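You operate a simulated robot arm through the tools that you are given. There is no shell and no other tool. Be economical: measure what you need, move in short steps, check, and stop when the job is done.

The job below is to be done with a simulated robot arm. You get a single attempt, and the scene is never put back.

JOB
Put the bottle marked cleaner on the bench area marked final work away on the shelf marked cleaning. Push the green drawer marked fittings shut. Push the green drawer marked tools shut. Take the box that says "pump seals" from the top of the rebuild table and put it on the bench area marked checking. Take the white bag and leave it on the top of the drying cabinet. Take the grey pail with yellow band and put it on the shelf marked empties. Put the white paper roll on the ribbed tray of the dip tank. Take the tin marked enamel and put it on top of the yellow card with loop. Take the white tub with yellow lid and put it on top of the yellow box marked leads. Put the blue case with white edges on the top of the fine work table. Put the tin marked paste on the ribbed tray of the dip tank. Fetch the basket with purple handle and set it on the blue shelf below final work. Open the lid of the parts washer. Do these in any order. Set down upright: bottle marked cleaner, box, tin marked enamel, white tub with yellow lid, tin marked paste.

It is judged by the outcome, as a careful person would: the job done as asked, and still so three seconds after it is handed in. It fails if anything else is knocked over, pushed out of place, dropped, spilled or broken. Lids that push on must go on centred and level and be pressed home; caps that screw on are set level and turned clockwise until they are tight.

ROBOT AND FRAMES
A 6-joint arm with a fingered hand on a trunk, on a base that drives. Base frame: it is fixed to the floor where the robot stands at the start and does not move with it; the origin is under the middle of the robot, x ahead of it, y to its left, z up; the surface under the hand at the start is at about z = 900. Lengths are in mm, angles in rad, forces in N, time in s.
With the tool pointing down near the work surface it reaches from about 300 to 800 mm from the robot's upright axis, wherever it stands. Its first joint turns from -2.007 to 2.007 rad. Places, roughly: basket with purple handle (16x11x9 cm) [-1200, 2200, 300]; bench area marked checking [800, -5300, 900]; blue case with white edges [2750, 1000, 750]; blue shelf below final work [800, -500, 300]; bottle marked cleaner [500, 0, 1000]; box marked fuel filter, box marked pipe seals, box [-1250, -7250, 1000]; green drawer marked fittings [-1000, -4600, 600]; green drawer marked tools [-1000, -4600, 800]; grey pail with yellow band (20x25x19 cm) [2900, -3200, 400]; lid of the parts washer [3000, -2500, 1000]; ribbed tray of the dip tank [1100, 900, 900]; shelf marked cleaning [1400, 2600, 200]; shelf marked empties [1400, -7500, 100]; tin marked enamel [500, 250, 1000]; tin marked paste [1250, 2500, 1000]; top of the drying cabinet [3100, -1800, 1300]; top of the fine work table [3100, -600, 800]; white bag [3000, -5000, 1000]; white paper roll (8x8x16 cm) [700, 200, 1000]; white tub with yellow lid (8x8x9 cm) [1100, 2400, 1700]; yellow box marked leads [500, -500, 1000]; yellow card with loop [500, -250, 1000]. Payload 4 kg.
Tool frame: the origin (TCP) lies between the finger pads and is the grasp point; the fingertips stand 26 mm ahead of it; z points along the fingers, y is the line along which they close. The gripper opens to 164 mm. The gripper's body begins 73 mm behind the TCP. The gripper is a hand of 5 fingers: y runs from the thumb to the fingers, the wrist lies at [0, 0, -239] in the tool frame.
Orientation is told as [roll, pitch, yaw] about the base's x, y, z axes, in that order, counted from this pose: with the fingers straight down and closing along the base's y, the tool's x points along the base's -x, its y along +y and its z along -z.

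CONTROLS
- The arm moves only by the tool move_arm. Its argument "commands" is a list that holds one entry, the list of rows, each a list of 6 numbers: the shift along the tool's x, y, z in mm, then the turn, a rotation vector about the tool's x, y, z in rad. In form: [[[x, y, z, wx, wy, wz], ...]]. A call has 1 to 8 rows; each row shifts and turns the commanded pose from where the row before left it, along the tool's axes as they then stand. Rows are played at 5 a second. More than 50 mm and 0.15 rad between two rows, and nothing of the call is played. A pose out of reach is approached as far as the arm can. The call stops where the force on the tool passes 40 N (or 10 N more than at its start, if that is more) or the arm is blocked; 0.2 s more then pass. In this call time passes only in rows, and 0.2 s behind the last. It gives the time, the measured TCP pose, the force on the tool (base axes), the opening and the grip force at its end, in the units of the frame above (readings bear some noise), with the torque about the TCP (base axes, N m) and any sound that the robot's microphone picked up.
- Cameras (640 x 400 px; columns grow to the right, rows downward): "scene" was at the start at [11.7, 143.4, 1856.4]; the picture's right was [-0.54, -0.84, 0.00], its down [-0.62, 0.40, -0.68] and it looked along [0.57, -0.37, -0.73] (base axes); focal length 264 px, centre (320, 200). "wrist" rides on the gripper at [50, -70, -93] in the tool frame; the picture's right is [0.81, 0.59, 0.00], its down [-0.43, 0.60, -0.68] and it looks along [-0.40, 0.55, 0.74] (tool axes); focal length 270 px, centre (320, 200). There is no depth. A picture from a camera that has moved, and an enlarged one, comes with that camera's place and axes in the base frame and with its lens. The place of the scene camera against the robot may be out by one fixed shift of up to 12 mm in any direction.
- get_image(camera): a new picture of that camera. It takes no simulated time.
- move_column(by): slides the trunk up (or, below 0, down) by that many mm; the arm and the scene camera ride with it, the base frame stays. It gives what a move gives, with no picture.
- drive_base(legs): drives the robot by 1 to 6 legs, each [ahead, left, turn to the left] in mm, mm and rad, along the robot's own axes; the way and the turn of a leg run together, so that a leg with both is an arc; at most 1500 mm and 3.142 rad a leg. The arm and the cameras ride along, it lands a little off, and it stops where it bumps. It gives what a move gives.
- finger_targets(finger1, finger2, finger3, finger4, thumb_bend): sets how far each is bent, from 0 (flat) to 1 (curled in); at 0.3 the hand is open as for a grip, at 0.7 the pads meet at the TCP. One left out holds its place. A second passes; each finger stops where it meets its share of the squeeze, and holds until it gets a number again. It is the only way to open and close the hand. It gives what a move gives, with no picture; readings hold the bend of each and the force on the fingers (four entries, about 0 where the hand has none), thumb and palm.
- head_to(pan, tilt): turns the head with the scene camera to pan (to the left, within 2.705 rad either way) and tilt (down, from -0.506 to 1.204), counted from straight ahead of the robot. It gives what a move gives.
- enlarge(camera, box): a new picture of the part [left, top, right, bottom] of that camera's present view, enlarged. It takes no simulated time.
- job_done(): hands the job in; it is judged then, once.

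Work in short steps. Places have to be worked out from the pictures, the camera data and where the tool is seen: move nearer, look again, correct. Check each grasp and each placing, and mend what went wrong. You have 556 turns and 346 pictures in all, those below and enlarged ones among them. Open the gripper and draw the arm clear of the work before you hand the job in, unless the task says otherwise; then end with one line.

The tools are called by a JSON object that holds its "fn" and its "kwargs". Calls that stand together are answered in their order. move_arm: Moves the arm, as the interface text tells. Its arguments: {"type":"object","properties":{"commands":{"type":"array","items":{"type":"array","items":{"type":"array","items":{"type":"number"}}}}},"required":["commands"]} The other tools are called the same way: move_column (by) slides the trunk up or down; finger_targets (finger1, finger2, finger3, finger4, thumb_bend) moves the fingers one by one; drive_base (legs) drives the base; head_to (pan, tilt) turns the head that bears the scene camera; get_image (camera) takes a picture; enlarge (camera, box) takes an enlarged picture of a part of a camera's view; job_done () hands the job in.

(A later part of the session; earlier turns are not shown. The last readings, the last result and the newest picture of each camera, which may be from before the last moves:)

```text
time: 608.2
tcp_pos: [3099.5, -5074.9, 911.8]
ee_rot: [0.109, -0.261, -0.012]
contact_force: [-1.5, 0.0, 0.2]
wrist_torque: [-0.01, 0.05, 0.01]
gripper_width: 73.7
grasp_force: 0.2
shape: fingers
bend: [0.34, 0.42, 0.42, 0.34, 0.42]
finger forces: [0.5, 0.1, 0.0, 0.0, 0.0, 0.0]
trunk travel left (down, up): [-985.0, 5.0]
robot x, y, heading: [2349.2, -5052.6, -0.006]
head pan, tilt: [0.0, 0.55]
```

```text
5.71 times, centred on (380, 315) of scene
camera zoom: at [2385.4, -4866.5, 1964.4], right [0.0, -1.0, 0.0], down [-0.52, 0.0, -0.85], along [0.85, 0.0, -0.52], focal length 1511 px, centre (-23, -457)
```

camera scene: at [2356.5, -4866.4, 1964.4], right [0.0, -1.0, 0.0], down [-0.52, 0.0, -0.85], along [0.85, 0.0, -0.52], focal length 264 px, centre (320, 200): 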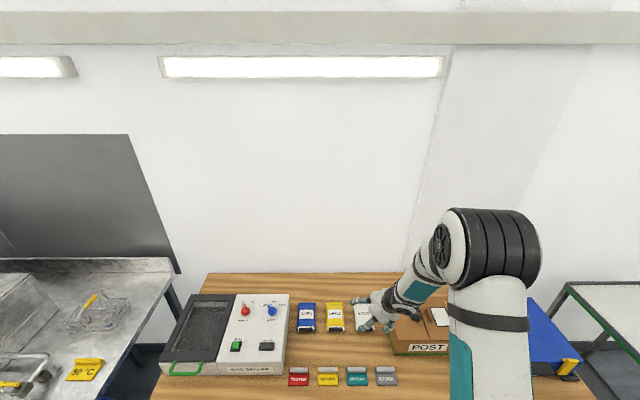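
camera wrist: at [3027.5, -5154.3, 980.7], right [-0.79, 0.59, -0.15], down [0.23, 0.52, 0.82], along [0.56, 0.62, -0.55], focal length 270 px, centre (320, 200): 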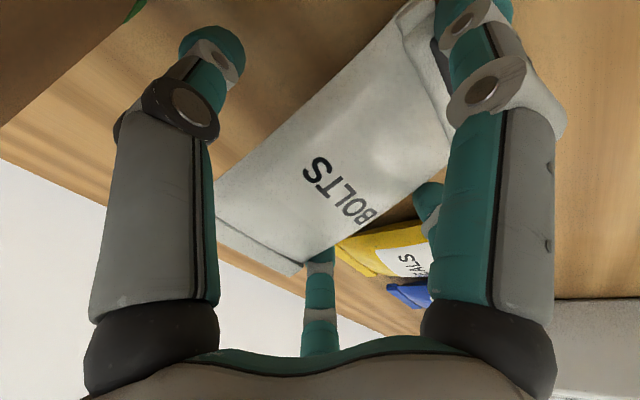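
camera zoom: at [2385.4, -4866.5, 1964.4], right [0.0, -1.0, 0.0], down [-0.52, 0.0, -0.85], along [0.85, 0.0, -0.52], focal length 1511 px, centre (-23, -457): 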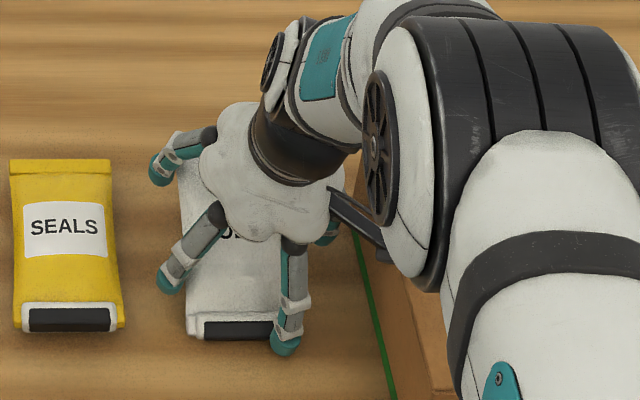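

Fingers are around the bag. Lower a few mm more, then close.

{"fn": "move_arm", "kwargs": {"commands": [[[1, -0.4, 3.9, 0, 0, 0], [1, -0.4, 3.9, 0, 0, 0]]]}}

```text
time: 609.0
tcp_pos: [3106.8, -5073.8, 911.3]
ee_rot: [0.109, -0.273, -0.011]
contact_force: [-1.2, 0.4, 19.5]
wrist_torque: [-0.47, 1.62, -0.12]
gripper_width: 80.2
grasp_force: 9.4
shape: fingers
bend: [0.3, 0.42, 0.42, 0.34, 0.42]
finger forces: [19.3, 0.1, 0.0, 0.0, 0.0, 0.0]
trunk travel left (down, up): [-985.0, 5.0]
robot x, y, heading: [2349.1, -5053.4, -0.004]
head pan, tilt: [0.0, 0.55]
stopped in row 2: the force on the tool passed its limit at 42 N (the readings are from after the stop); the commanded pose is now the measured one
```

Finger 1 touched the table. Rise 4 mm and close thumb, 2 and 3 on the bag.

{"fn": "move_arm", "kwargs": {"commands": [[[-1, 0.4, -4, 0, 0.01, 0]]]}}

{"fn": "finger_targets", "kwargs": {"finger1": 0.36, "finger2": 0.55, "finger3": 0.55, "finger4": 0.42, "thumb_bend": 0.55}}

{"fn": "get_image", "kwargs": {"camera": "wrist"}}

{"fn": "enlarge", "kwargs": {"camera": "scene", "box": [330, 280, 430, 350]}}

```text
time: 609.4
tcp_pos: [3102.2, -5074.2, 910.8]
ee_rot: [0.108, -0.256, -0.01]
contact_force: [-1.3, 0.1, 1.8]
wrist_torque: [-0.05, 0.17, 0.02]
gripper_width: 76.1
grasp_force: 0.6
shape: fingers
bend: [0.32, 0.42, 0.42, 0.34, 0.42]
finger forces: [1.9, 0.1, 0.0, 0.0, 0.0, 0.1]
trunk travel left (down, up): [-985.0, 5.0]
robot x, y, heading: [2348.1, -5051.5, -0.003]
head pan, tilt: [0.0, 0.55]
```

```text
time: 610.4
tcp_pos: [3103.6, -5073.0, 911.7]
ee_rot: [0.108, -0.257, -0.012]
contact_force: [-0.1, 0.8, 0.9]
wrist_torque: [0.02, 0.04, -0.04]
gripper_width: 66.8
grasp_force: 11.2
shape: fingers
bend: [0.34, 0.5, 0.5, 0.4, 0.51]
finger forces: [1.4, 4.9, 5.2, 2.7, 7.7, 0.1]
trunk travel left (down, up): [-985.0, 5.0]
robot x, y, heading: [2349.5, -5054.8, -0.007]
head pan, tilt: [0.0, 0.55]
```

```text
99 pictures are left
camera wrist: at [3032.4, -5153.2, 981.5], right [-0.79, 0.59, -0.14], down [0.24, 0.52, 0.82], along [0.56, 0.62, -0.55], focal length 270 px, centre (320, 200)
```

wrist: 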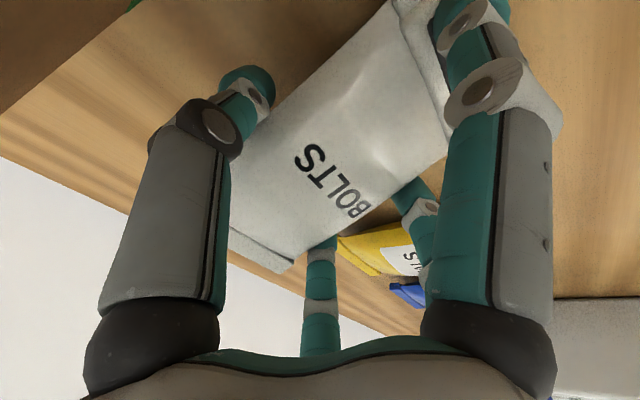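

```text
5.71 times, centred on (380, 315) of scene
camera zoom: at [2385.7, -4866.5, 1964.3], right [0.0, -1.0, 0.0], down [-0.52, 0.0, -0.85], along [0.85, 0.0, -0.52], focal length 1511 px, centre (-23, -457)
```

zoom: 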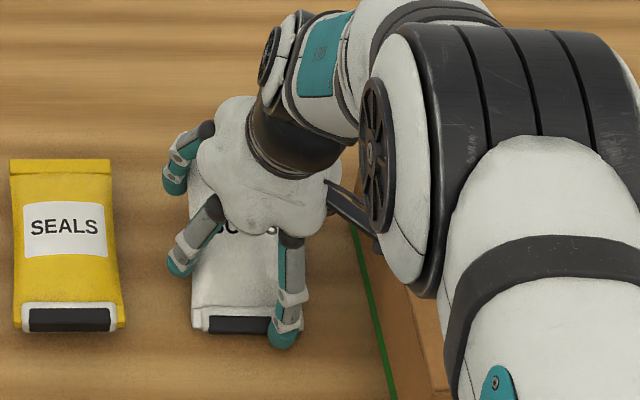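

All fingers are in contact. Squeeze harder.

{"fn": "finger_targets", "kwargs": {"finger1": 0.42, "finger2": 0.8, "finger3": 0.8, "finger4": 0.55, "thumb_bend": 0.8}}

{"fn": "move_arm", "kwargs": {"commands": [[[-4, 1.6, -15, 0, 0, 0], [-4, 1.6, -15, 0, 0, 0]]]}}

{"fn": "get_image", "kwargs": {"camera": "wrist"}}

```text
time: 611.4
tcp_pos: [3103.5, -5074.0, 912.2]
ee_rot: [0.107, -0.259, -0.011]
contact_force: [1.6, -1.7, 5.2]
wrist_torque: [-0.14, 0.12, 0.04]
gripper_width: 65.6
grasp_force: 33.4
shape: fingers
bend: [0.36, 0.49, 0.5, 0.42, 0.55]
finger forces: [5.8, 10.3, 12.9, 12.5, 24.0, 0.0]
trunk travel left (down, up): [-985.0, 5.0]
robot x, y, heading: [2349.0, -5054.0, -0.002]
head pan, tilt: [0.0, 0.55]
```

```text
time: 612.0
tcp_pos: [3103.5, -5075.9, 943.8]
ee_rot: [0.109, -0.257, -0.011]
contact_force: [0.6, -0.9, -1.1]
wrist_torque: [-0.03, 0.01, -0.02]
gripper_width: 65.2
grasp_force: 32.2
shape: fingers
bend: [0.36, 0.49, 0.5, 0.42, 0.55]
finger forces: [5.2, 10.7, 12.9, 11.8, 23.6, 0.0]
trunk travel left (down, up): [-985.0, 5.0]
robot x, y, heading: [2350.9, -5052.9, -0.006]
head pan, tilt: [0.0, 0.55]
```

```text
97 pictures are left
camera wrist: at [3032.1, -5153.8, 1013.1], right [-0.79, 0.59, -0.14], down [0.24, 0.52, 0.82], along [0.56, 0.62, -0.55], focal length 270 px, centre (320, 200)
```

wrist: 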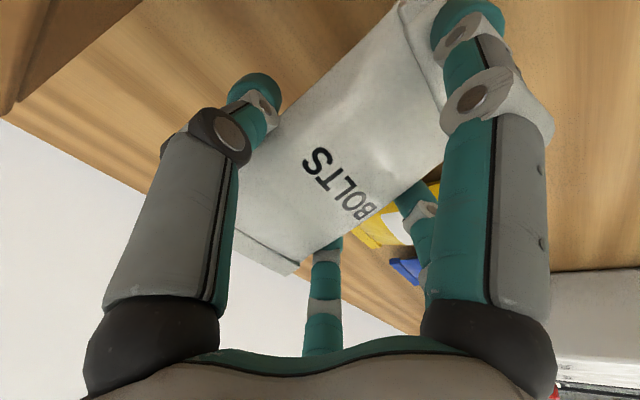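

The bag is lifted. Raise it well up, back off, and drive north to the drying cabinet.

{"fn": "move_arm", "kwargs": {"commands": [[[-11.5, 4.7, -43, 0, 0, 0], [-11.5, 4.7, -43, 0, 0, 0], [-11.5, 4.7, -43, 0, 0, 0], [-11.5, 4.7, -43, 0, 0, 0], [-11.5, 4.7, -43, 0, 0, 0]]]}}

{"fn": "drive_base", "kwargs": {"legs": [[-500, 0, 0], [0, 1500, 0], [0, 1500, 0]]}}

{"fn": "head_to", "kwargs": {"pan": 0.1, "tilt": 0.4}}

{"fn": "get_image", "kwargs": {"camera": "scene"}}

```text
time: 613.1
tcp_pos: [3094.2, -5078.8, 1160.9]
ee_rot: [0.131, -0.267, -0.01]
contact_force: [-1.6, -0.1, -0.9]
wrist_torque: [0.0, -0.04, 0.02]
gripper_width: 65.1
grasp_force: 32.1
shape: fingers
bend: [0.36, 0.49, 0.5, 0.42, 0.55]
finger forces: [5.2, 10.6, 12.9, 11.8, 23.6, 0.0]
out of reach, approached as far as the arm can: row 4, 5
trunk travel left (down, up): [-985.0, 5.0]
robot x, y, heading: [2352.5, -5050.5, -0.003]
head pan, tilt: [0.0, 0.55]
```

```text
time: 630.6
tcp_pos: [2626.6, -1989.6, 1160.1]
ee_rot: [0.131, -0.266, -0.025]
contact_force: [-0.1, -0.1, -0.6]
wrist_torque: [-0.01, 0.0, 0.01]
gripper_width: 64.7
grasp_force: 31.9
shape: fingers
bend: [0.36, 0.49, 0.5, 0.42, 0.55]
finger forces: [5.2, 10.7, 12.8, 11.7, 23.5, 0.1]
trunk travel left (down, up): [-985.0, 5.0]
robot x, y, heading: [1882.1, -1950.5, -0.02]
head pan, tilt: [0.0, 0.55]
```

```text
time: 631.3
tcp_pos: [2626.4, -1989.3, 1160.0]
ee_rot: [0.132, -0.267, -0.027]
contact_force: [-0.1, -0.8, -0.2]
wrist_torque: [-0.01, 0.02, -0.01]
gripper_width: 64.9
grasp_force: 31.6
shape: fingers
bend: [0.36, 0.49, 0.5, 0.42, 0.55]
finger forces: [5.3, 10.6, 12.8, 11.7, 23.5, 0.0]
trunk travel left (down, up): [-985.0, 5.0]
robot x, y, heading: [1880.5, -1951.0, -0.02]
head pan, tilt: [0.099, 0.4]
```

```text
96 pictures are left
camera scene: at [1921.3, -1757.2, 1978.0], right [0.08, -1.0, 0.0], down [-0.39, -0.03, -0.92], along [0.92, 0.07, -0.39], focal length 264 px, centre (320, 200)
```

scene: 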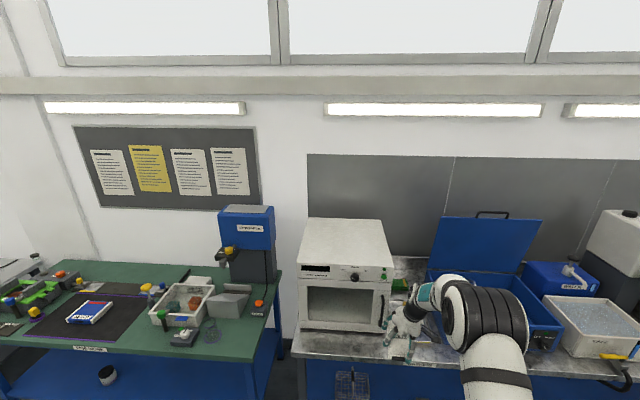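

Cabinet top: z≈1243, x 2880–3345, y −1592…−2000. I pull the bag in and raise it above 1320 before moving over.

{"fn": "move_arm", "kwargs": {"commands": [[[17, 3.8, -37.4, 0, 0, 0], [17, 3.8, -37.4, 0, 0, 0], [17, 3.8, -37.4, 0, 0, 0], [17, 3.8, -37.4, 0, 0, 0], [17, 3.8, -37.4, 0, 0, 0]]]}}

```text
time: 632.5
tcp_pos: [2490.7, -1991.4, 1322.1]
ee_rot: [0.138, -0.272, -0.027]
contact_force: [-0.3, -0.1, -0.8]
wrist_torque: [-0.01, -0.01, -0.01]
gripper_width: 65.0
grasp_force: 32.1
shape: fingers
bend: [0.36, 0.49, 0.5, 0.42, 0.55]
finger forces: [5.2, 10.7, 12.7, 11.8, 23.5, 0.0]
trunk travel left (down, up): [-985.0, 5.0]
robot x, y, heading: [1880.5, -1951.7, -0.024]
head pan, tilt: [0.099, 0.4]
```

Raise 40 more, then drive over the cabinet.

{"fn": "move_arm", "kwargs": {"commands": [[[-5, 2, -20, 0, 0, 0], [-5, 2, -20, 0, 0, 0]]]}}

{"fn": "drive_base", "kwargs": {"legs": [[0, 190, 0.02], [480, 0, 0]]}}

{"fn": "get_image", "kwargs": {"camera": "scene"}}

{"fn": "get_image", "kwargs": {"camera": "wrist"}}

```text
time: 633.1
tcp_pos: [2488.3, -1999.2, 1354.4]
ee_rot: [0.149, -0.276, -0.027]
contact_force: [0.3, 0.5, -1.6]
wrist_torque: [0.05, 0.01, -0.01]
gripper_width: 64.9
grasp_force: 31.7
shape: fingers
bend: [0.36, 0.49, 0.5, 0.42, 0.55]
finger forces: [5.3, 10.7, 12.7, 11.8, 23.5, 0.1]
out of reach, approached as far as the arm can: row 1, 2
trunk travel left (down, up): [-985.0, 5.0]
robot x, y, heading: [1883.6, -1952.4, -0.022]
head pan, tilt: [0.099, 0.4]
```

```text
time: 637.0
tcp_pos: [2963.4, -1795.1, 1353.8]
ee_rot: [0.148, -0.274, -0.002]
contact_force: [-0.1, -0.4, -0.8]
wrist_torque: [0.02, 0.01, -0.02]
gripper_width: 64.9
grasp_force: 32.2
shape: fingers
bend: [0.36, 0.49, 0.5, 0.42, 0.55]
finger forces: [5.1, 10.7, 12.7, 11.8, 23.5, 0.0]
trunk travel left (down, up): [-985.0, 5.0]
robot x, y, heading: [2350.9, -1764.5, 0.008]
head pan, tilt: [0.099, 0.4]
```

```text
95 pictures are left
camera scene: at [2389.9, -1567.9, 1978.1], right [0.11, -0.99, 0.0], down [-0.39, -0.04, -0.92], along [0.92, 0.1, -0.39], focal length 264 px, centre (320, 200)
```

scene: 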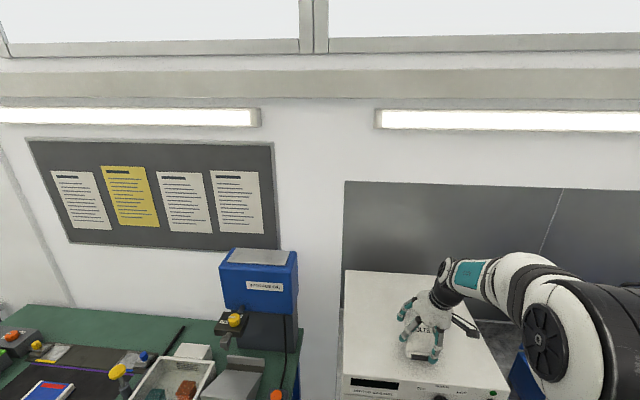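

```text
94 pictures are left
camera wrist: at [2892.4, -1877.8, 1418.9], right [-0.8, 0.58, -0.14], down [0.21, 0.49, 0.85], along [0.56, 0.65, -0.51], focal length 270 px, centre (320, 200)
```

wrist: 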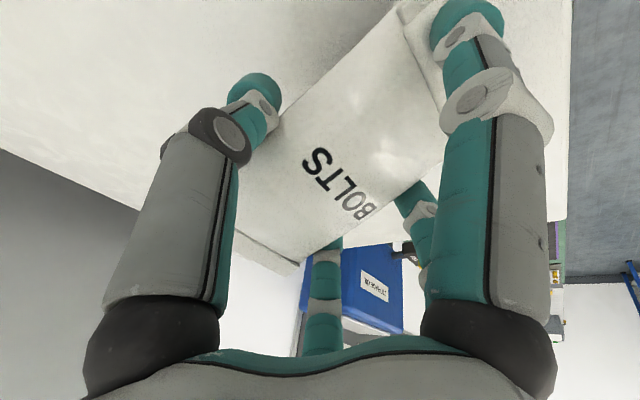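

Over the cabinet. Go 40 deeper, lower with the trunk, then feel.

{"fn": "drive_base", "kwargs": {"legs": [[40, 0, 0]]}}

{"fn": "move_column", "kwargs": {"by": -40}}

{"fn": "move_arm", "kwargs": {"commands": [[[1.1, -0.5, 3.9, 0, 0, 0], [1.1, -0.5, 3.9, 0, 0, 0], [1.1, -0.5, 3.9, 0, 0, 0]]]}}

```text
time: 637.9
tcp_pos: [3001.8, -1794.3, 1353.8]
ee_rot: [0.15, -0.274, -0.003]
contact_force: [0.3, -0.5, -0.5]
wrist_torque: [-0.01, 0.03, -0.02]
gripper_width: 65.0
grasp_force: 31.9
shape: fingers
bend: [0.36, 0.49, 0.5, 0.42, 0.55]
finger forces: [5.1, 10.7, 12.7, 11.8, 23.4, 0.1]
trunk travel left (down, up): [-985.0, 5.0]
robot x, y, heading: [2392.9, -1762.9, 0.005]
head pan, tilt: [0.099, 0.4]
```

```text
time: 638.5
tcp_pos: [3003.6, -1793.3, 1332.9]
ee_rot: [0.148, -0.288, 0.0]
contact_force: [-5.7, 0.9, 16.1]
wrist_torque: [-0.33, 1.35, -0.15]
gripper_width: 66.5
grasp_force: 37.2
shape: fingers
bend: [0.36, 0.49, 0.5, 0.43, 0.55]
finger forces: [15.0, 10.8, 13.0, 11.6, 23.0, 0.1]
trunk travel left (down, up): [-957.0, 33.0]
robot x, y, heading: [2389.9, -1764.9, 0.005]
head pan, tilt: [0.099, 0.4]
stopped: the force on the tool passed its limit at 56 N (the readings are from after the stop); the commanded pose is now the measured one
```

```text
time: 639.0
tcp_pos: [3005.0, -1794.9, 1335.0]
ee_rot: [0.148, -0.299, 0.0]
contact_force: [-7.0, 1.1, 20.5]
wrist_torque: [-0.51, 1.92, -0.11]
gripper_width: 68.1
grasp_force: 40.4
shape: fingers
bend: [0.35, 0.49, 0.5, 0.43, 0.55]
finger forces: [21.7, 10.7, 12.9, 11.4, 23.0, 0.0]
trunk travel left (down, up): [-957.0, 33.0]
robot x, y, heading: [2389.8, -1758.3, 0.005]
head pan, tilt: [0.099, 0.4]
stopped in row 2: the force on the tool passed its limit at 45 N (the readings are from after the stop); the commanded pose is now the measured one
```

Contact with the cabinet top (finger 1 first, bag just above). Ease up 4 mm, then release.

{"fn": "move_arm", "kwargs": {"commands": [[[-1.1, 0.5, -4, 0, 0.02, 0]]]}}

{"fn": "finger_targets", "kwargs": {"finger1": 0.32, "finger2": 0.42, "finger3": 0.42, "finger4": 0.34, "thumb_bend": 0.42}}

{"fn": "get_image", "kwargs": {"camera": "wrist"}}

```text
time: 639.4
tcp_pos: [3007.6, -1796.4, 1334.5]
ee_rot: [0.151, -0.275, 0.002]
contact_force: [-0.7, 0.1, 0.4]
wrist_torque: [-0.01, -0.01, -0.02]
gripper_width: 65.3
grasp_force: 32.6
shape: fingers
bend: [0.36, 0.49, 0.5, 0.43, 0.55]
finger forces: [5.2, 10.3, 12.9, 12.7, 23.4, 0.0]
trunk travel left (down, up): [-957.0, 33.0]
robot x, y, heading: [2390.1, -1763.7, 0.01]
head pan, tilt: [0.099, 0.4]
```

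```text
time: 640.4
tcp_pos: [3006.4, -1795.1, 1335.9]
ee_rot: [0.149, -0.277, 0.001]
contact_force: [-0.3, 0.8, 0.8]
wrist_torque: [-0.02, -0.06, 0.02]
gripper_width: 76.0
grasp_force: 0.0
shape: fingers
bend: [0.32, 0.42, 0.42, 0.34, 0.42]
finger forces: [0.0, 0.0, 0.0, 0.0, 0.0, 0.1]
trunk travel left (down, up): [-957.0, 33.0]
robot x, y, heading: [2392.1, -1763.3, 0.012]
head pan, tilt: [0.099, 0.4]
```

```text
93 pictures are left
camera wrist: at [2935.5, -1879.3, 1400.7], right [-0.8, 0.58, -0.14], down [0.21, 0.49, 0.85], along [0.56, 0.65, -0.51], focal length 270 px, centre (320, 200)
```

wrist: 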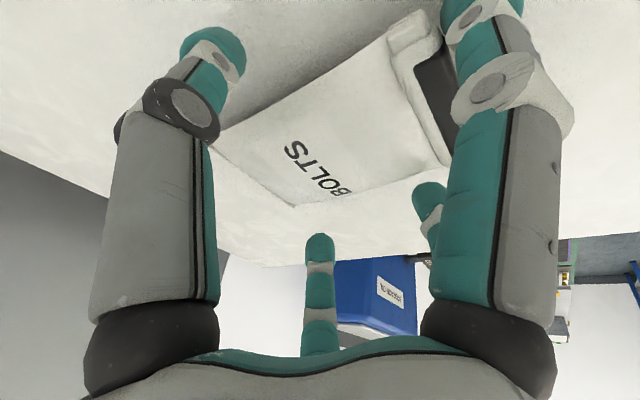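

The bag rests on the cabinet. Raise and back away.

{"fn": "move_column", "kwargs": {"by": 33}}

{"fn": "drive_base", "kwargs": {"legs": [[-450, 0, 0]]}}

{"fn": "enlarge", "kwargs": {"camera": "scene", "box": [260, 180, 460, 330]}}

```text
time: 641.2
tcp_pos: [3007.4, -1796.2, 1369.4]
ee_rot: [0.151, -0.278, 0.003]
contact_force: [0.0, 0.9, 0.7]
wrist_torque: [0.0, -0.02, -0.02]
gripper_width: 75.9
grasp_force: 0.1
shape: fingers
bend: [0.32, 0.42, 0.42, 0.34, 0.42]
finger forces: [0.1, 0.0, 0.0, 0.0, 0.0, 0.1]
trunk travel left (down, up): [-990.0, 0.0]
robot x, y, heading: [2390.9, -1764.2, 0.005]
head pan, tilt: [0.099, 0.4]
```

```text
time: 643.9
tcp_pos: [2543.0, -1797.4, 1369.2]
ee_rot: [0.152, -0.278, 0.01]
contact_force: [0.2, -0.5, -0.4]
wrist_torque: [0.02, -0.02, -0.02]
gripper_width: 75.7
grasp_force: 0.1
shape: fingers
bend: [0.32, 0.42, 0.42, 0.34, 0.42]
finger forces: [0.1, 0.1, 0.0, 0.1, 0.1, 0.0]
trunk travel left (down, up): [-990.0, 0.0]
robot x, y, heading: [1930.8, -1767.9, 0.017]
head pan, tilt: [0.099, 0.4]
```

```text
2.67 times, centred on (360, 255) of scene
camera zoom: at [1963.3, -1571.8, 1983.4], right [0.11, -0.99, 0.0], down [-0.39, -0.04, -0.92], along [0.92, 0.1, -0.39], focal length 705 px, centre (213, 53)
```

zoom: 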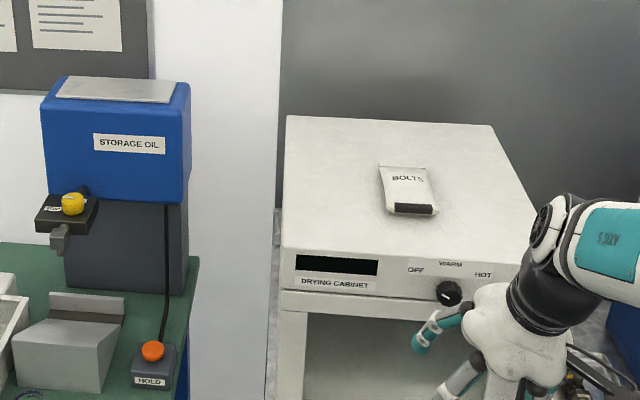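

The bag is done. Last: the basket. I drive north up the aisle and west past the tank.

{"fn": "drive_base", "kwargs": {"legs": [[0, 1450, 0], [0, 1450, 0], [0, 380, 0]]}}

{"fn": "drive_base", "kwargs": {"legs": [[-1200, 0, 0], [-1150, 0, 0]]}}

{"fn": "head_to", "kwargs": {"pan": 2.3, "tilt": 0.6}}

{"fn": "get_image", "kwargs": {"camera": "scene"}}

```text
time: 660.0
tcp_pos: [2522.9, 1491.8, 1369.1]
ee_rot: [0.152, -0.277, -0.009]
contact_force: [-0.4, 0.8, -0.4]
wrist_torque: [-0.02, 0.0, 0.02]
gripper_width: 75.8
grasp_force: 0.1
shape: fingers
bend: [0.32, 0.42, 0.42, 0.34, 0.42]
finger forces: [0.0, 0.0, 0.0, 0.0, 0.0, 0.2]
trunk travel left (down, up): [-990.0, 0.0]
robot x, y, heading: [1912.8, 1527.1, -0.007]
head pan, tilt: [0.099, 0.4]
```

```text
time: 671.6
tcp_pos: [175.6, 1516.4, 1368.9]
ee_rot: [0.152, -0.278, -0.015]
contact_force: [-1.6, -0.2, 0.1]
wrist_torque: [-0.01, 0.04, -0.02]
gripper_width: 76.0
grasp_force: 0.1
shape: fingers
bend: [0.32, 0.42, 0.42, 0.34, 0.42]
finger forces: [0.0, 0.0, 0.1, 0.0, 0.1, 0.0]
trunk travel left (down, up): [-990.0, 0.0]
robot x, y, heading: [-437.4, 1558.6, -0.007]
head pan, tilt: [0.099, 0.4]
```

```text
time: 673.6
tcp_pos: [176.3, 1516.2, 1368.7]
ee_rot: [0.151, -0.278, -0.014]
contact_force: [-0.5, 0.8, 0.3]
wrist_torque: [-0.02, -0.02, -0.01]
gripper_width: 76.1
grasp_force: 0.0
shape: fingers
bend: [0.32, 0.42, 0.42, 0.34, 0.42]
finger forces: [0.1, 0.0, 0.0, 0.1, 0.0, 0.0]
trunk travel left (down, up): [-990.0, 0.0]
robot x, y, heading: [-439.5, 1558.3, -0.008]
head pan, tilt: [2.3, 0.6]
```

```text
91 pictures are left
camera scene: at [-550.5, 1811.0, 1965.2], right [0.75, 0.66, 0.0], down [0.37, -0.42, -0.83], along [-0.54, 0.62, -0.56], focal length 264 px, centre (320, 200)
```

scene: 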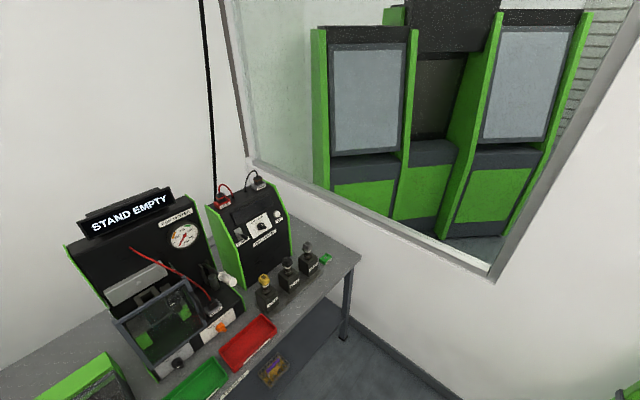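

I give myself room, then turn to face the bench and look at its lower shelf.

{"fn": "drive_base", "kwargs": {"legs": [[380, 250, 0], [0, 0, 3.13]]}}

{"fn": "move_column", "kwargs": {"by": -400}}

{"fn": "head_to", "kwargs": {"pan": 0.1, "tilt": 0.6}}

{"fn": "get_image", "kwargs": {"camera": "scene"}}

```text
time: 683.7
tcp_pos: [-671.8, 1850.0, 1369.2]
ee_rot: [0.15, -0.278, 3.125]
contact_force: [0.3, -0.1, 0.1]
wrist_torque: [0.02, -0.01, 0.01]
gripper_width: 76.0
grasp_force: 0.1
shape: fingers
bend: [0.32, 0.42, 0.42, 0.34, 0.42]
finger forces: [0.0, 0.1, 0.1, 0.0, 0.0, 0.0]
trunk travel left (down, up): [-990.0, 0.0]
robot x, y, heading: [-56.2, 1804.9, 3.125]
head pan, tilt: [2.3, 0.6]
```

```text
time: 687.6
tcp_pos: [-670.2, 1850.7, 967.6]
ee_rot: [0.153, -0.279, 3.126]
contact_force: [0.8, 0.3, 0.0]
wrist_torque: [0.02, 0.0, 0.02]
gripper_width: 75.5
grasp_force: 0.2
shape: fingers
bend: [0.32, 0.42, 0.42, 0.34, 0.42]
finger forces: [0.0, 0.1, 0.1, 0.1, 0.0, 0.0]
trunk travel left (down, up): [-590.0, 400.0]
robot x, y, heading: [-52.8, 1813.1, 3.132]
head pan, tilt: [2.3, 0.6]
```

```text
time: 689.6
tcp_pos: [-670.1, 1851.4, 969.3]
ee_rot: [0.152, -0.277, 3.125]
contact_force: [-0.4, 0.1, -0.4]
wrist_torque: [-0.05, -0.02, 0.01]
gripper_width: 76.0
grasp_force: 0.0
shape: fingers
bend: [0.32, 0.42, 0.42, 0.34, 0.42]
finger forces: [0.1, 0.0, 0.0, 0.0, 0.0, 0.1]
trunk travel left (down, up): [-590.0, 400.0]
robot x, y, heading: [-55.7, 1810.6, 3.132]
head pan, tilt: [0.099, 0.6]
```

```text
90 pictures are left
camera scene: at [-82.4, 1615.3, 1565.1], right [-0.09, 1.0, 0.0], down [0.56, 0.05, -0.83], along [-0.82, -0.07, -0.56], focal length 264 px, centre (320, 200)
```

scene: 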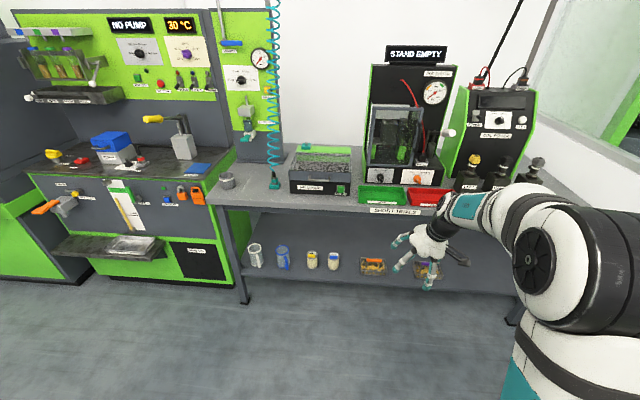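

Zoom on the lower shelf.

{"fn": "enlarge", "kwargs": {"camera": "scene", "box": [330, 200, 530, 310]}}

```text
3.20 times, centred on (430, 255) of scene
camera zoom: at [-82.4, 1615.3, 1565.1], right [-0.09, 1.0, 0.0], down [0.56, 0.05, -0.83], along [-0.82, -0.07, -0.56], focal length 846 px, centre (-32, 24)
```

zoom: 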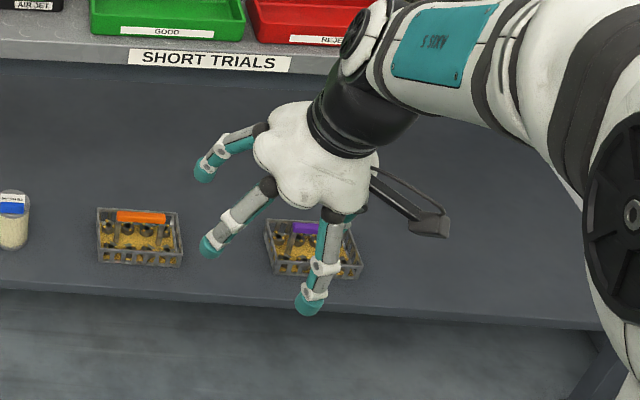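

The purple-handled basket holds parts, so it must stay level. I'll clamp its handle bar: finger 1 in front, fingers 3/4 behind. I set tilt ~0.55, then turn about the tool axis.

{"fn": "move_arm", "kwargs": {"commands": [[[0, 0, 0, 0.05, -0.09, 0], [0, 0, 0, 0.05, -0.09, 0], [0, 0, 0, 0.05, -0.09, 0], [0, 0, 0, 0, 0, 0.105], [0, 0, 0, 0, 0, 0.105], [0, 0, 0, 0, 0, 0.105]]]}}

{"fn": "finger_targets", "kwargs": {"finger1": 0.5, "finger2": 0.3, "finger3": 0.5, "finger4": 0.5, "thumb_bend": 0.3}}

```text
time: 691.0
tcp_pos: [-663.7, 1873.2, 953.8]
ee_rot: [0.211, -0.515, 2.738]
contact_force: [0.4, 0.1, -0.2]
wrist_torque: [0.0, 0.02, 0.01]
gripper_width: 75.4
grasp_force: 0.1
shape: fingers
bend: [0.32, 0.42, 0.42, 0.34, 0.42]
finger forces: [0.0, 0.1, 0.0, 0.0, 0.0, 0.0]
out of reach, approached as far as the arm can: row 2, 3, 4
trunk travel left (down, up): [-590.0, 400.0]
robot x, y, heading: [-58.9, 1807.6, 3.131]
head pan, tilt: [0.099, 0.6]
```

```text
time: 692.0
tcp_pos: [-663.3, 1872.8, 954.5]
ee_rot: [0.208, -0.515, 2.739]
contact_force: [0.2, 0.4, -0.7]
wrist_torque: [-0.01, 0.02, -0.05]
gripper_width: 73.7
grasp_force: 0.0
shape: fingers
bend: [0.5, 0.3, 0.5, 0.5, 0.3]
finger forces: [0.1, 0.1, 0.1, 0.0, 0.0, 0.0]
trunk travel left (down, up): [-590.0, 400.0]
robot x, y, heading: [-56.4, 1806.5, 3.125]
head pan, tilt: [0.099, 0.6]
```

Orientation is ideal (31° forward, no lean). Drive nearer, lower, and look with the wrist camera.

{"fn": "drive_base", "kwargs": {"legs": [[0, -250, 0], [210, 0, 0]]}}

{"fn": "move_column", "kwargs": {"by": -400}}

{"fn": "get_image", "kwargs": {"camera": "wrist"}}

{"fn": "get_image", "kwargs": {"camera": "scene"}}

```text
time: 693.6
tcp_pos: [-665.2, 2055.7, 954.8]
ee_rot: [0.209, -0.515, 2.742]
contact_force: [0.3, -0.4, -0.1]
wrist_torque: [0.01, 0.01, 0.05]
gripper_width: 73.6
grasp_force: 0.1
shape: fingers
bend: [0.5, 0.3, 0.5, 0.5, 0.3]
finger forces: [0.0, 0.0, 0.0, 0.1, 0.0, 0.0]
trunk travel left (down, up): [-590.0, 400.0]
robot x, y, heading: [-63.4, 1996.3, 3.136]
head pan, tilt: [0.099, 0.6]
stopped in leg 1: the robot was blocked; the commanded pose is now the measured one
```

```text
time: 697.5
tcp_pos: [-665.4, 2057.6, 553.5]
ee_rot: [0.208, -0.517, 2.74]
contact_force: [-1.1, 0.2, 0.0]
wrist_torque: [0.04, 0.01, -0.02]
gripper_width: 73.7
grasp_force: 0.0
shape: fingers
bend: [0.5, 0.3, 0.5, 0.5, 0.3]
finger forces: [0.1, 0.0, 0.1, 0.1, 0.0, 0.1]
trunk travel left (down, up): [-190.0, 800.0]
robot x, y, heading: [-59.5, 1992.8, 3.135]
head pan, tilt: [0.099, 0.6]
```

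```text
88 pictures are left
camera wrist: at [-555.9, 2104.9, 596.6], right [0.48, -0.83, -0.29], down [-0.16, -0.41, 0.9], along [-0.86, -0.38, -0.33], focal length 270 px, centre (320, 200)
```

wrist: 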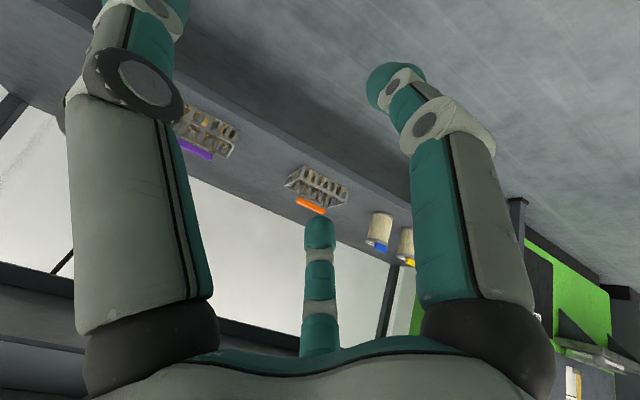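

```text
87 pictures are left
camera scene: at [-84.0, 1800.9, 1165.2], right [-0.09, 1.0, 0.0], down [0.56, 0.05, -0.83], along [-0.82, -0.08, -0.56], focal length 264 px, centre (320, 200)
```

scene: 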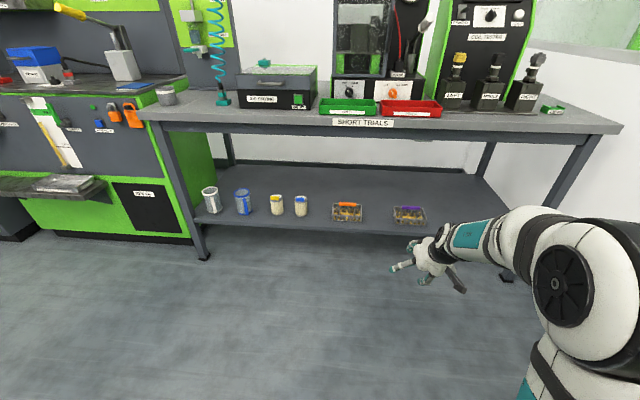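

Blocked by the test-oil tank beside me. The purple bar is at about (−1178, 2147, 381). I go forward first, then right.

{"fn": "drive_base", "kwargs": {"legs": [[260, 0, 0], [0, -90, 0]]}}

{"fn": "get_image", "kwargs": {"camera": "wrist"}}

{"fn": "enlarge", "kwargs": {"camera": "scene", "box": [340, 160, 540, 300]}}

```text
time: 700.0
tcp_pos: [-926.0, 2150.8, 554.9]
ee_rot: [0.209, -0.513, 2.74]
contact_force: [-0.7, -0.3, 0.1]
wrist_torque: [0.01, 0.0, 0.03]
gripper_width: 73.5
grasp_force: 0.1
shape: fingers
bend: [0.5, 0.3, 0.5, 0.5, 0.3]
finger forces: [0.1, 0.0, 0.0, 0.1, 0.1, 0.1]
trunk travel left (down, up): [-190.0, 800.0]
robot x, y, heading: [-317.6, 2084.5, 3.129]
head pan, tilt: [0.099, 0.6]
```

```text
86 pictures are left
camera wrist: at [-815.4, 2197.9, 596.5], right [0.48, -0.83, -0.29], down [-0.16, -0.41, 0.9], along [-0.86, -0.38, -0.33], focal length 270 px, centre (320, 200)
```

wrist: 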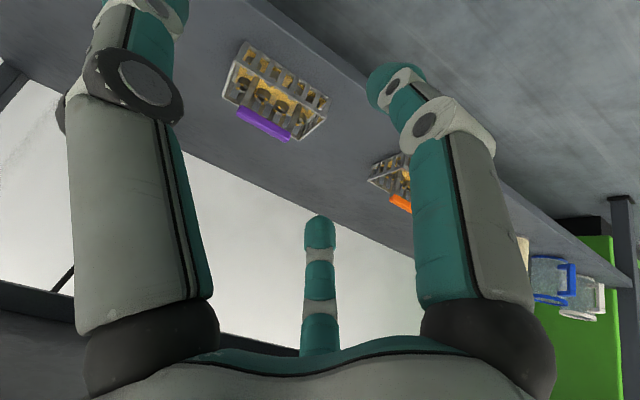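

```text
2.86 times, centred on (440, 230) of scene
camera zoom: at [-344.1, 1892.9, 1165.1], right [-0.09, 1.0, 0.0], down [0.56, 0.05, -0.83], along [-0.82, -0.07, -0.56], focal length 756 px, centre (-23, 114)
```

zoom: 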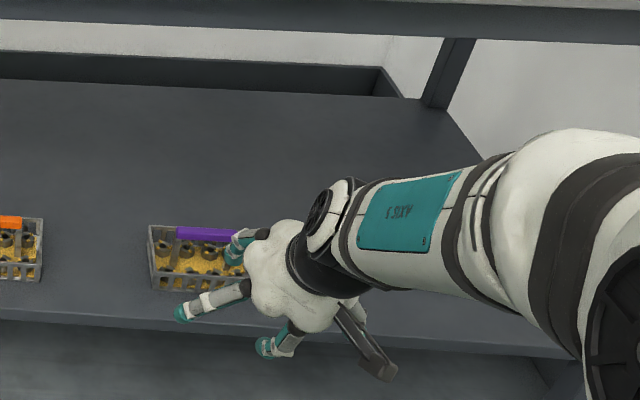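

Zoom on the basket to see the handle geometry.

{"fn": "enlarge", "kwargs": {"camera": "wrist", "box": [200, 20, 360, 160]}}

```text
2.86 times, centred on (280, 90) of wrist
camera zoom: at [-815.4, 2197.9, 596.5], right [0.48, -0.83, -0.29], down [-0.16, -0.41, 0.9], along [-0.86, -0.38, -0.33], focal length 772 px, centre (434, 514)
```

zoom: 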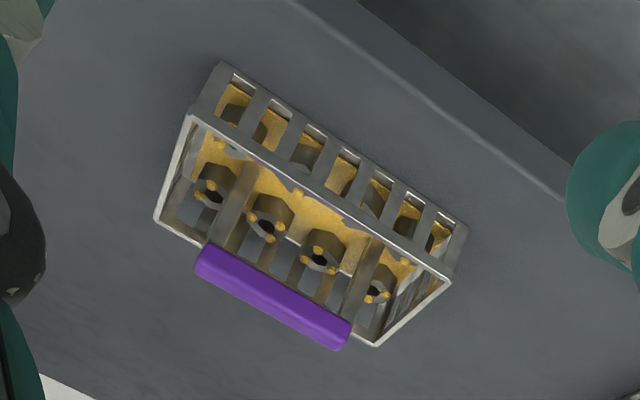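

Bar centre ≈(−1185, 2155, 386), ~88 long over the basket's middle. I narrow fingers 1, 3, 4, keep thumb and 2 wide, lower to z 470 and drive forward.

{"fn": "finger_targets", "kwargs": {"finger1": 0.54, "finger2": 0.12, "finger3": 0.5, "finger4": 0.5, "thumb_bend": 0.12}}

{"fn": "move_column", "kwargs": {"by": -85}}

{"fn": "drive_base", "kwargs": {"legs": [[200, 0, 0]]}}

{"fn": "get_image", "kwargs": {"camera": "wrist"}}

{"fn": "enlarge", "kwargs": {"camera": "scene", "box": [340, 180, 540, 320]}}

```text
time: 701.0
tcp_pos: [-925.6, 2150.8, 554.5]
ee_rot: [0.208, -0.515, 2.74]
contact_force: [0.1, 0.3, -0.7]
wrist_torque: [0.0, -0.01, 0.05]
gripper_width: 93.5
grasp_force: 0.1
shape: fingers
bend: [0.54, 0.12, 0.5, 0.5, 0.12]
finger forces: [0.1, 0.0, 0.1, 0.0, 0.1, 0.0]
trunk travel left (down, up): [-190.0, 800.0]
robot x, y, heading: [-319.0, 2087.9, 3.137]
head pan, tilt: [0.099, 0.6]
```

```text
time: 702.3
tcp_pos: [-926.4, 2150.6, 470.4]
ee_rot: [0.208, -0.516, 2.738]
contact_force: [0.7, 0.0, -0.2]
wrist_torque: [0.02, 0.01, -0.02]
gripper_width: 93.4
grasp_force: 0.1
shape: fingers
bend: [0.54, 0.12, 0.5, 0.5, 0.12]
finger forces: [0.0, 0.1, 0.0, 0.0, 0.0, 0.0]
trunk travel left (down, up): [-105.0, 885.0]
robot x, y, heading: [-318.9, 2084.3, 3.135]
head pan, tilt: [0.099, 0.6]
```

```text
time: 703.9
tcp_pos: [-1128.4, 2150.6, 469.4]
ee_rot: [0.206, -0.516, 2.742]
contact_force: [-0.2, -0.2, 0.3]
wrist_torque: [0.0, 0.03, 0.01]
gripper_width: 93.6
grasp_force: 0.0
shape: fingers
bend: [0.54, 0.12, 0.5, 0.5, 0.12]
finger forces: [0.0, 0.0, 0.1, 0.0, 0.0, 0.1]
trunk travel left (down, up): [-105.0, 885.0]
robot x, y, heading: [-527.4, 2087.9, 3.131]
head pan, tilt: [0.099, 0.6]
```

```text
83 pictures are left
camera wrist: at [-1019.5, 2197.6, 511.6], right [0.48, -0.83, -0.29], down [-0.16, -0.41, 0.9], along [-0.86, -0.38, -0.33], focal length 270 px, centre (320, 200)
```

wrist: 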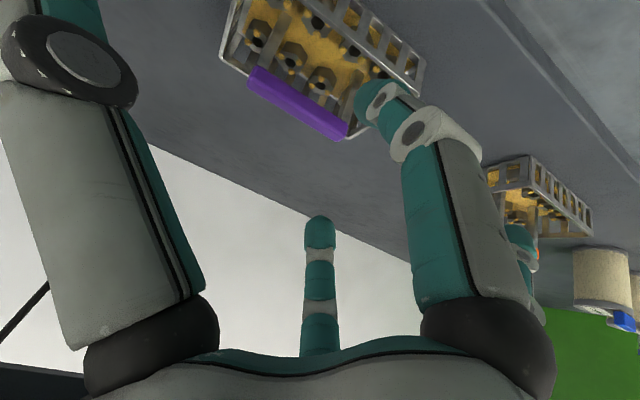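

```text
2.86 times, centred on (440, 250) of scene
camera zoom: at [-547.1, 1894.3, 1080.1], right [-0.09, 1.0, 0.0], down [0.56, 0.05, -0.83], along [-0.82, -0.08, -0.56], focal length 756 px, centre (-23, 57)
```

zoom: 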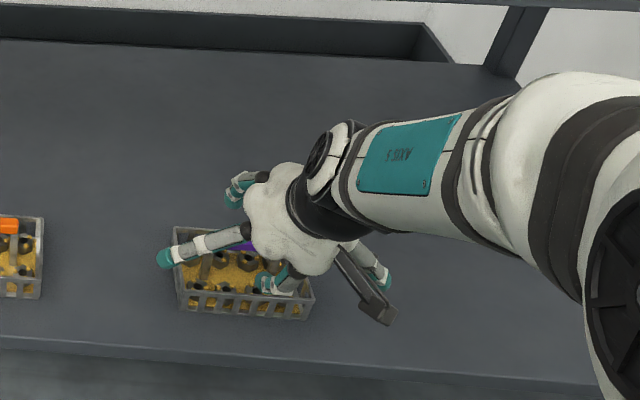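

Bar confirmed at (−1188, 2161, 386). Move above it.

{"fn": "move_arm", "kwargs": {"commands": [[[-15.9, 0.4, 32.7, 0, 0, 0], [-15.9, 0.4, 32.7, 0, 0, 0]]]}}

{"fn": "get_image", "kwargs": {"camera": "wrist"}}

{"fn": "enlarge", "kwargs": {"camera": "scene", "box": [340, 200, 500, 310]}}

```text
time: 704.5
tcp_pos: [-1192.5, 2160.8, 430.5]
ee_rot: [0.209, -0.514, 2.744]
contact_force: [-0.3, -0.1, 0.9]
wrist_torque: [0.0, 0.0, 0.0]
gripper_width: 93.4
grasp_force: 0.0
shape: fingers
bend: [0.54, 0.12, 0.5, 0.5, 0.12]
finger forces: [0.1, 0.0, 0.0, 0.1, 0.0, 0.0]
trunk travel left (down, up): [-105.0, 885.0]
robot x, y, heading: [-521.2, 2086.1, 3.136]
head pan, tilt: [0.099, 0.6]
```

```text
81 pictures are left
camera wrist: at [-1081.6, 2208.3, 471.9], right [0.48, -0.83, -0.29], down [-0.16, -0.41, 0.9], along [-0.86, -0.38, -0.33], focal length 270 px, centre (320, 200)
```

wrist: 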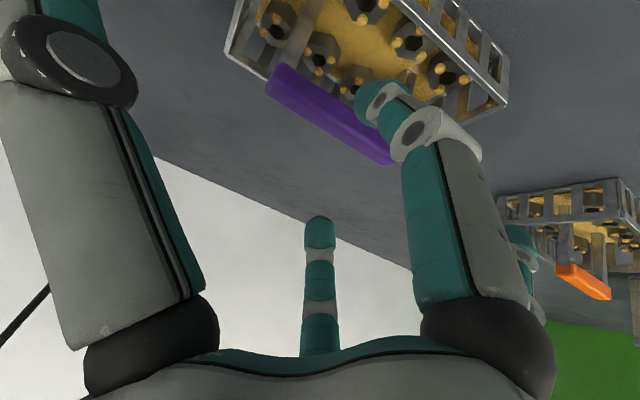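

```text
3.64 times, centred on (420, 255) of scene
camera zoom: at [-546.9, 1894.3, 1080.2], right [-0.09, 1.0, 0.0], down [0.56, 0.05, -0.83], along [-0.82, -0.08, -0.56], focal length 962 px, centre (-44, 0)
```

zoom: 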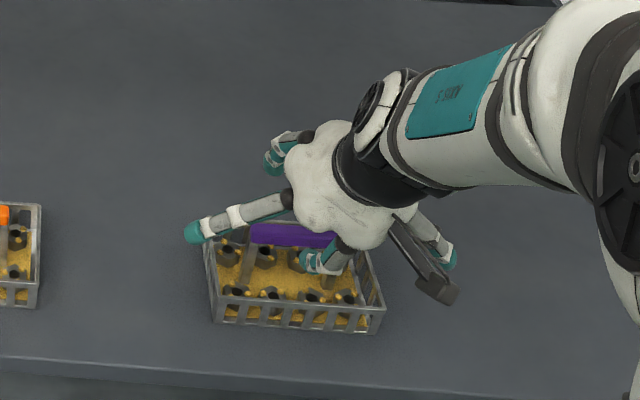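

Well aligned. Descend ~38 with a small shift.

{"fn": "move_arm", "kwargs": {"commands": [[[8.5, -5.7, 16.2, 0, 0, 0], [8.5, -5.7, 16.2, 0, 0, 0]]]}}

{"fn": "get_image", "kwargs": {"camera": "wrist"}}

{"fn": "enlarge", "kwargs": {"camera": "scene", "box": [340, 200, 500, 310]}}

```text
time: 705.1
tcp_pos: [-1190.5, 2163.4, 390.8]
ee_rot: [0.207, -0.516, 2.744]
contact_force: [-0.3, -1.1, 0.1]
wrist_torque: [0.0, -0.01, 0.0]
gripper_width: 93.3
grasp_force: 0.0
shape: fingers
bend: [0.54, 0.12, 0.5, 0.5, 0.12]
finger forces: [0.0, 0.0, 0.0, 0.1, 0.0, 0.0]
trunk travel left (down, up): [-105.0, 885.0]
robot x, y, heading: [-521.3, 2085.7, 3.136]
head pan, tilt: [0.099, 0.6]
```

```text
79 pictures are left
camera wrist: at [-1080.6, 2212.2, 432.9], right [0.48, -0.83, -0.29], down [-0.16, -0.41, 0.9], along [-0.86, -0.38, -0.33], focal length 270 px, centre (320, 200)
```

wrist: 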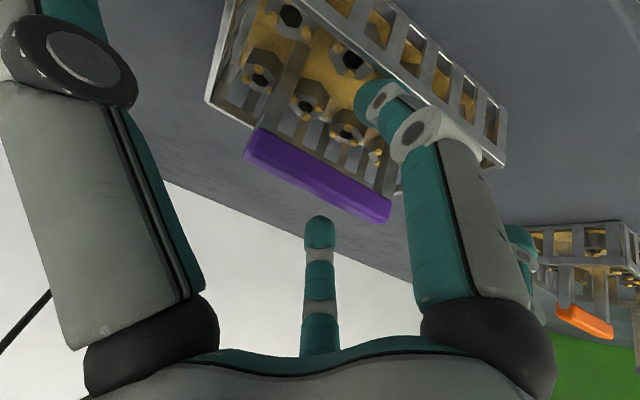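

```text
3.64 times, centred on (420, 255) of scene
camera zoom: at [-547.1, 1894.3, 1080.2], right [-0.09, 1.0, 0.0], down [0.56, 0.05, -0.83], along [-0.82, -0.08, -0.56], focal length 962 px, centre (-44, 0)
```

zoom: 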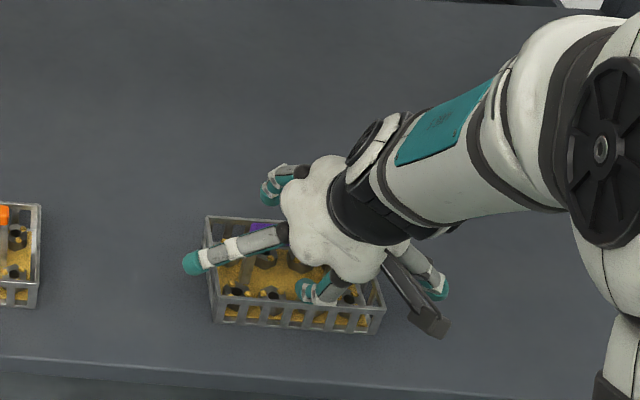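

The bar is ~9 mm below TCP. Lower 6 more and close fingers 1, 3, 4.

{"fn": "move_arm", "kwargs": {"commands": [[[3, -1.1, 5.1, 0, 0, 0]]]}}

{"fn": "finger_targets", "kwargs": {"finger1": 0.75, "finger3": 0.75, "finger4": 0.75}}

{"fn": "get_image", "kwargs": {"camera": "wrist"}}

```text
time: 705.5
tcp_pos: [-1190.9, 2164.4, 385.2]
ee_rot: [0.209, -0.514, 2.745]
contact_force: [-0.2, -1.1, -0.6]
wrist_torque: [0.01, 0.04, 0.0]
gripper_width: 93.4
grasp_force: 0.0
shape: fingers
bend: [0.54, 0.12, 0.5, 0.5, 0.12]
finger forces: [0.0, 0.1, 0.0, 0.1, 0.0, 0.1]
trunk travel left (down, up): [-105.0, 885.0]
robot x, y, heading: [-523.5, 2087.4, 3.135]
head pan, tilt: [0.099, 0.6]
```

```text
time: 706.5
tcp_pos: [-1191.0, 2164.1, 384.9]
ee_rot: [0.207, -0.514, 2.743]
contact_force: [-0.2, 0.8, -2.6]
wrist_torque: [-0.01, 0.07, -0.02]
gripper_width: 95.0
grasp_force: 2.5
shape: fingers
bend: [0.73, 0.12, 0.73, 0.73, 0.12]
finger forces: [4.7, 0.0, 0.0, 0.1, 0.1, 0.0]
trunk travel left (down, up): [-105.0, 885.0]
robot x, y, heading: [-525.5, 2089.6, 3.137]
head pan, tilt: [0.099, 0.6]
```

```text
77 pictures are left
camera wrist: at [-1080.9, 2212.2, 426.9], right [0.48, -0.83, -0.29], down [-0.16, -0.41, 0.9], along [-0.86, -0.38, -0.33], focal length 270 px, centre (320, 200)
```

wrist: 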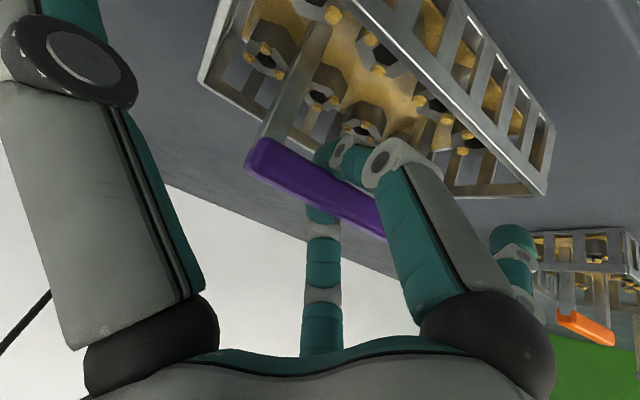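

The bar is trapped; close further to squeeze.

{"fn": "finger_targets", "kwargs": {"finger1": 0.92, "finger3": 0.92, "finger4": 0.92}}

{"fn": "get_image", "kwargs": {"camera": "wrist"}}

```text
time: 707.5
tcp_pos: [-1191.9, 2162.7, 385.5]
ee_rot: [0.208, -0.515, 2.742]
contact_force: [-0.5, 0.7, -2.9]
wrist_torque: [0.02, 0.01, 0.03]
gripper_width: 94.9
grasp_force: 1.0
shape: fingers
bend: [0.78, 0.12, 0.78, 0.78, 0.12]
finger forces: [1.3, 0.0, 0.0, 0.0, 0.0, 0.0]
trunk travel left (down, up): [-105.0, 885.0]
robot x, y, heading: [-522.4, 2090.7, 3.143]
head pan, tilt: [0.099, 0.6]
```

```text
76 pictures are left
camera wrist: at [-1080.9, 2212.2, 427.0], right [0.48, -0.83, -0.29], down [-0.16, -0.41, 0.9], along [-0.86, -0.38, -0.33], focal length 270 px, centre (320, 200)
```

wrist: 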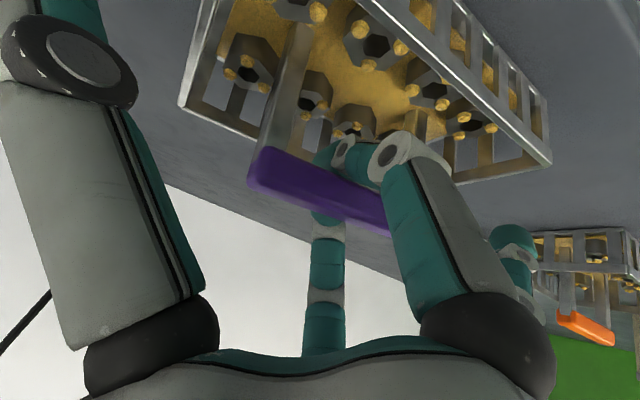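

The bar is hooked on the closed ring of fingers. Lift 25 and see how the basket hangs.

{"fn": "move_column", "kwargs": {"by": 25}}

{"fn": "get_image", "kwargs": {"camera": "wrist"}}

{"fn": "enlarge", "kwargs": {"camera": "scene", "box": [340, 200, 500, 310]}}

```text
time: 708.2
tcp_pos: [-1190.3, 2164.7, 410.4]
ee_rot: [0.209, -0.514, 2.743]
contact_force: [0.0, -0.6, -3.4]
wrist_torque: [-0.01, 0.05, -0.01]
gripper_width: 94.9
grasp_force: 0.3
shape: fingers
bend: [0.78, 0.12, 0.78, 0.78, 0.12]
finger forces: [1.4, 0.0, 0.0, 0.0, 0.0, 0.0]
trunk travel left (down, up): [-130.0, 860.0]
robot x, y, heading: [-522.5, 2086.7, 3.138]
head pan, tilt: [0.099, 0.6]
```

```text
75 pictures are left
camera wrist: at [-1080.9, 2212.2, 452.0], right [0.48, -0.83, -0.29], down [-0.16, -0.41, 0.9], along [-0.86, -0.38, -0.33], focal length 270 px, centre (320, 200)
```

wrist: 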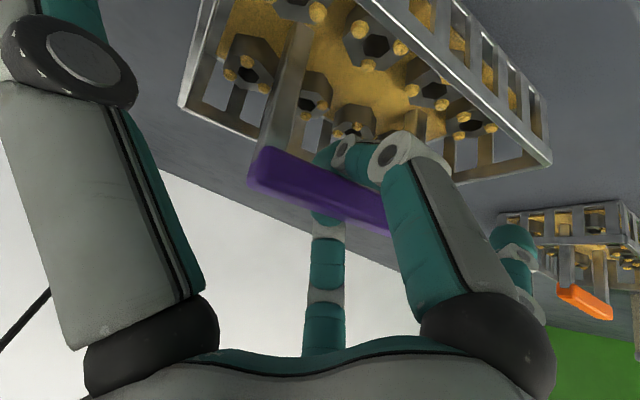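

```text
3.64 times, centred on (420, 255) of scene
camera zoom: at [-547.4, 1894.4, 1105.2], right [-0.09, 1.0, 0.0], down [0.56, 0.05, -0.82], along [-0.82, -0.08, -0.57], focal length 962 px, centre (-44, 0)
```

zoom: 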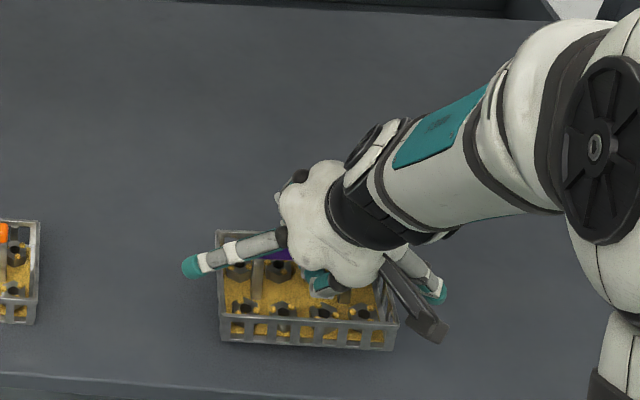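

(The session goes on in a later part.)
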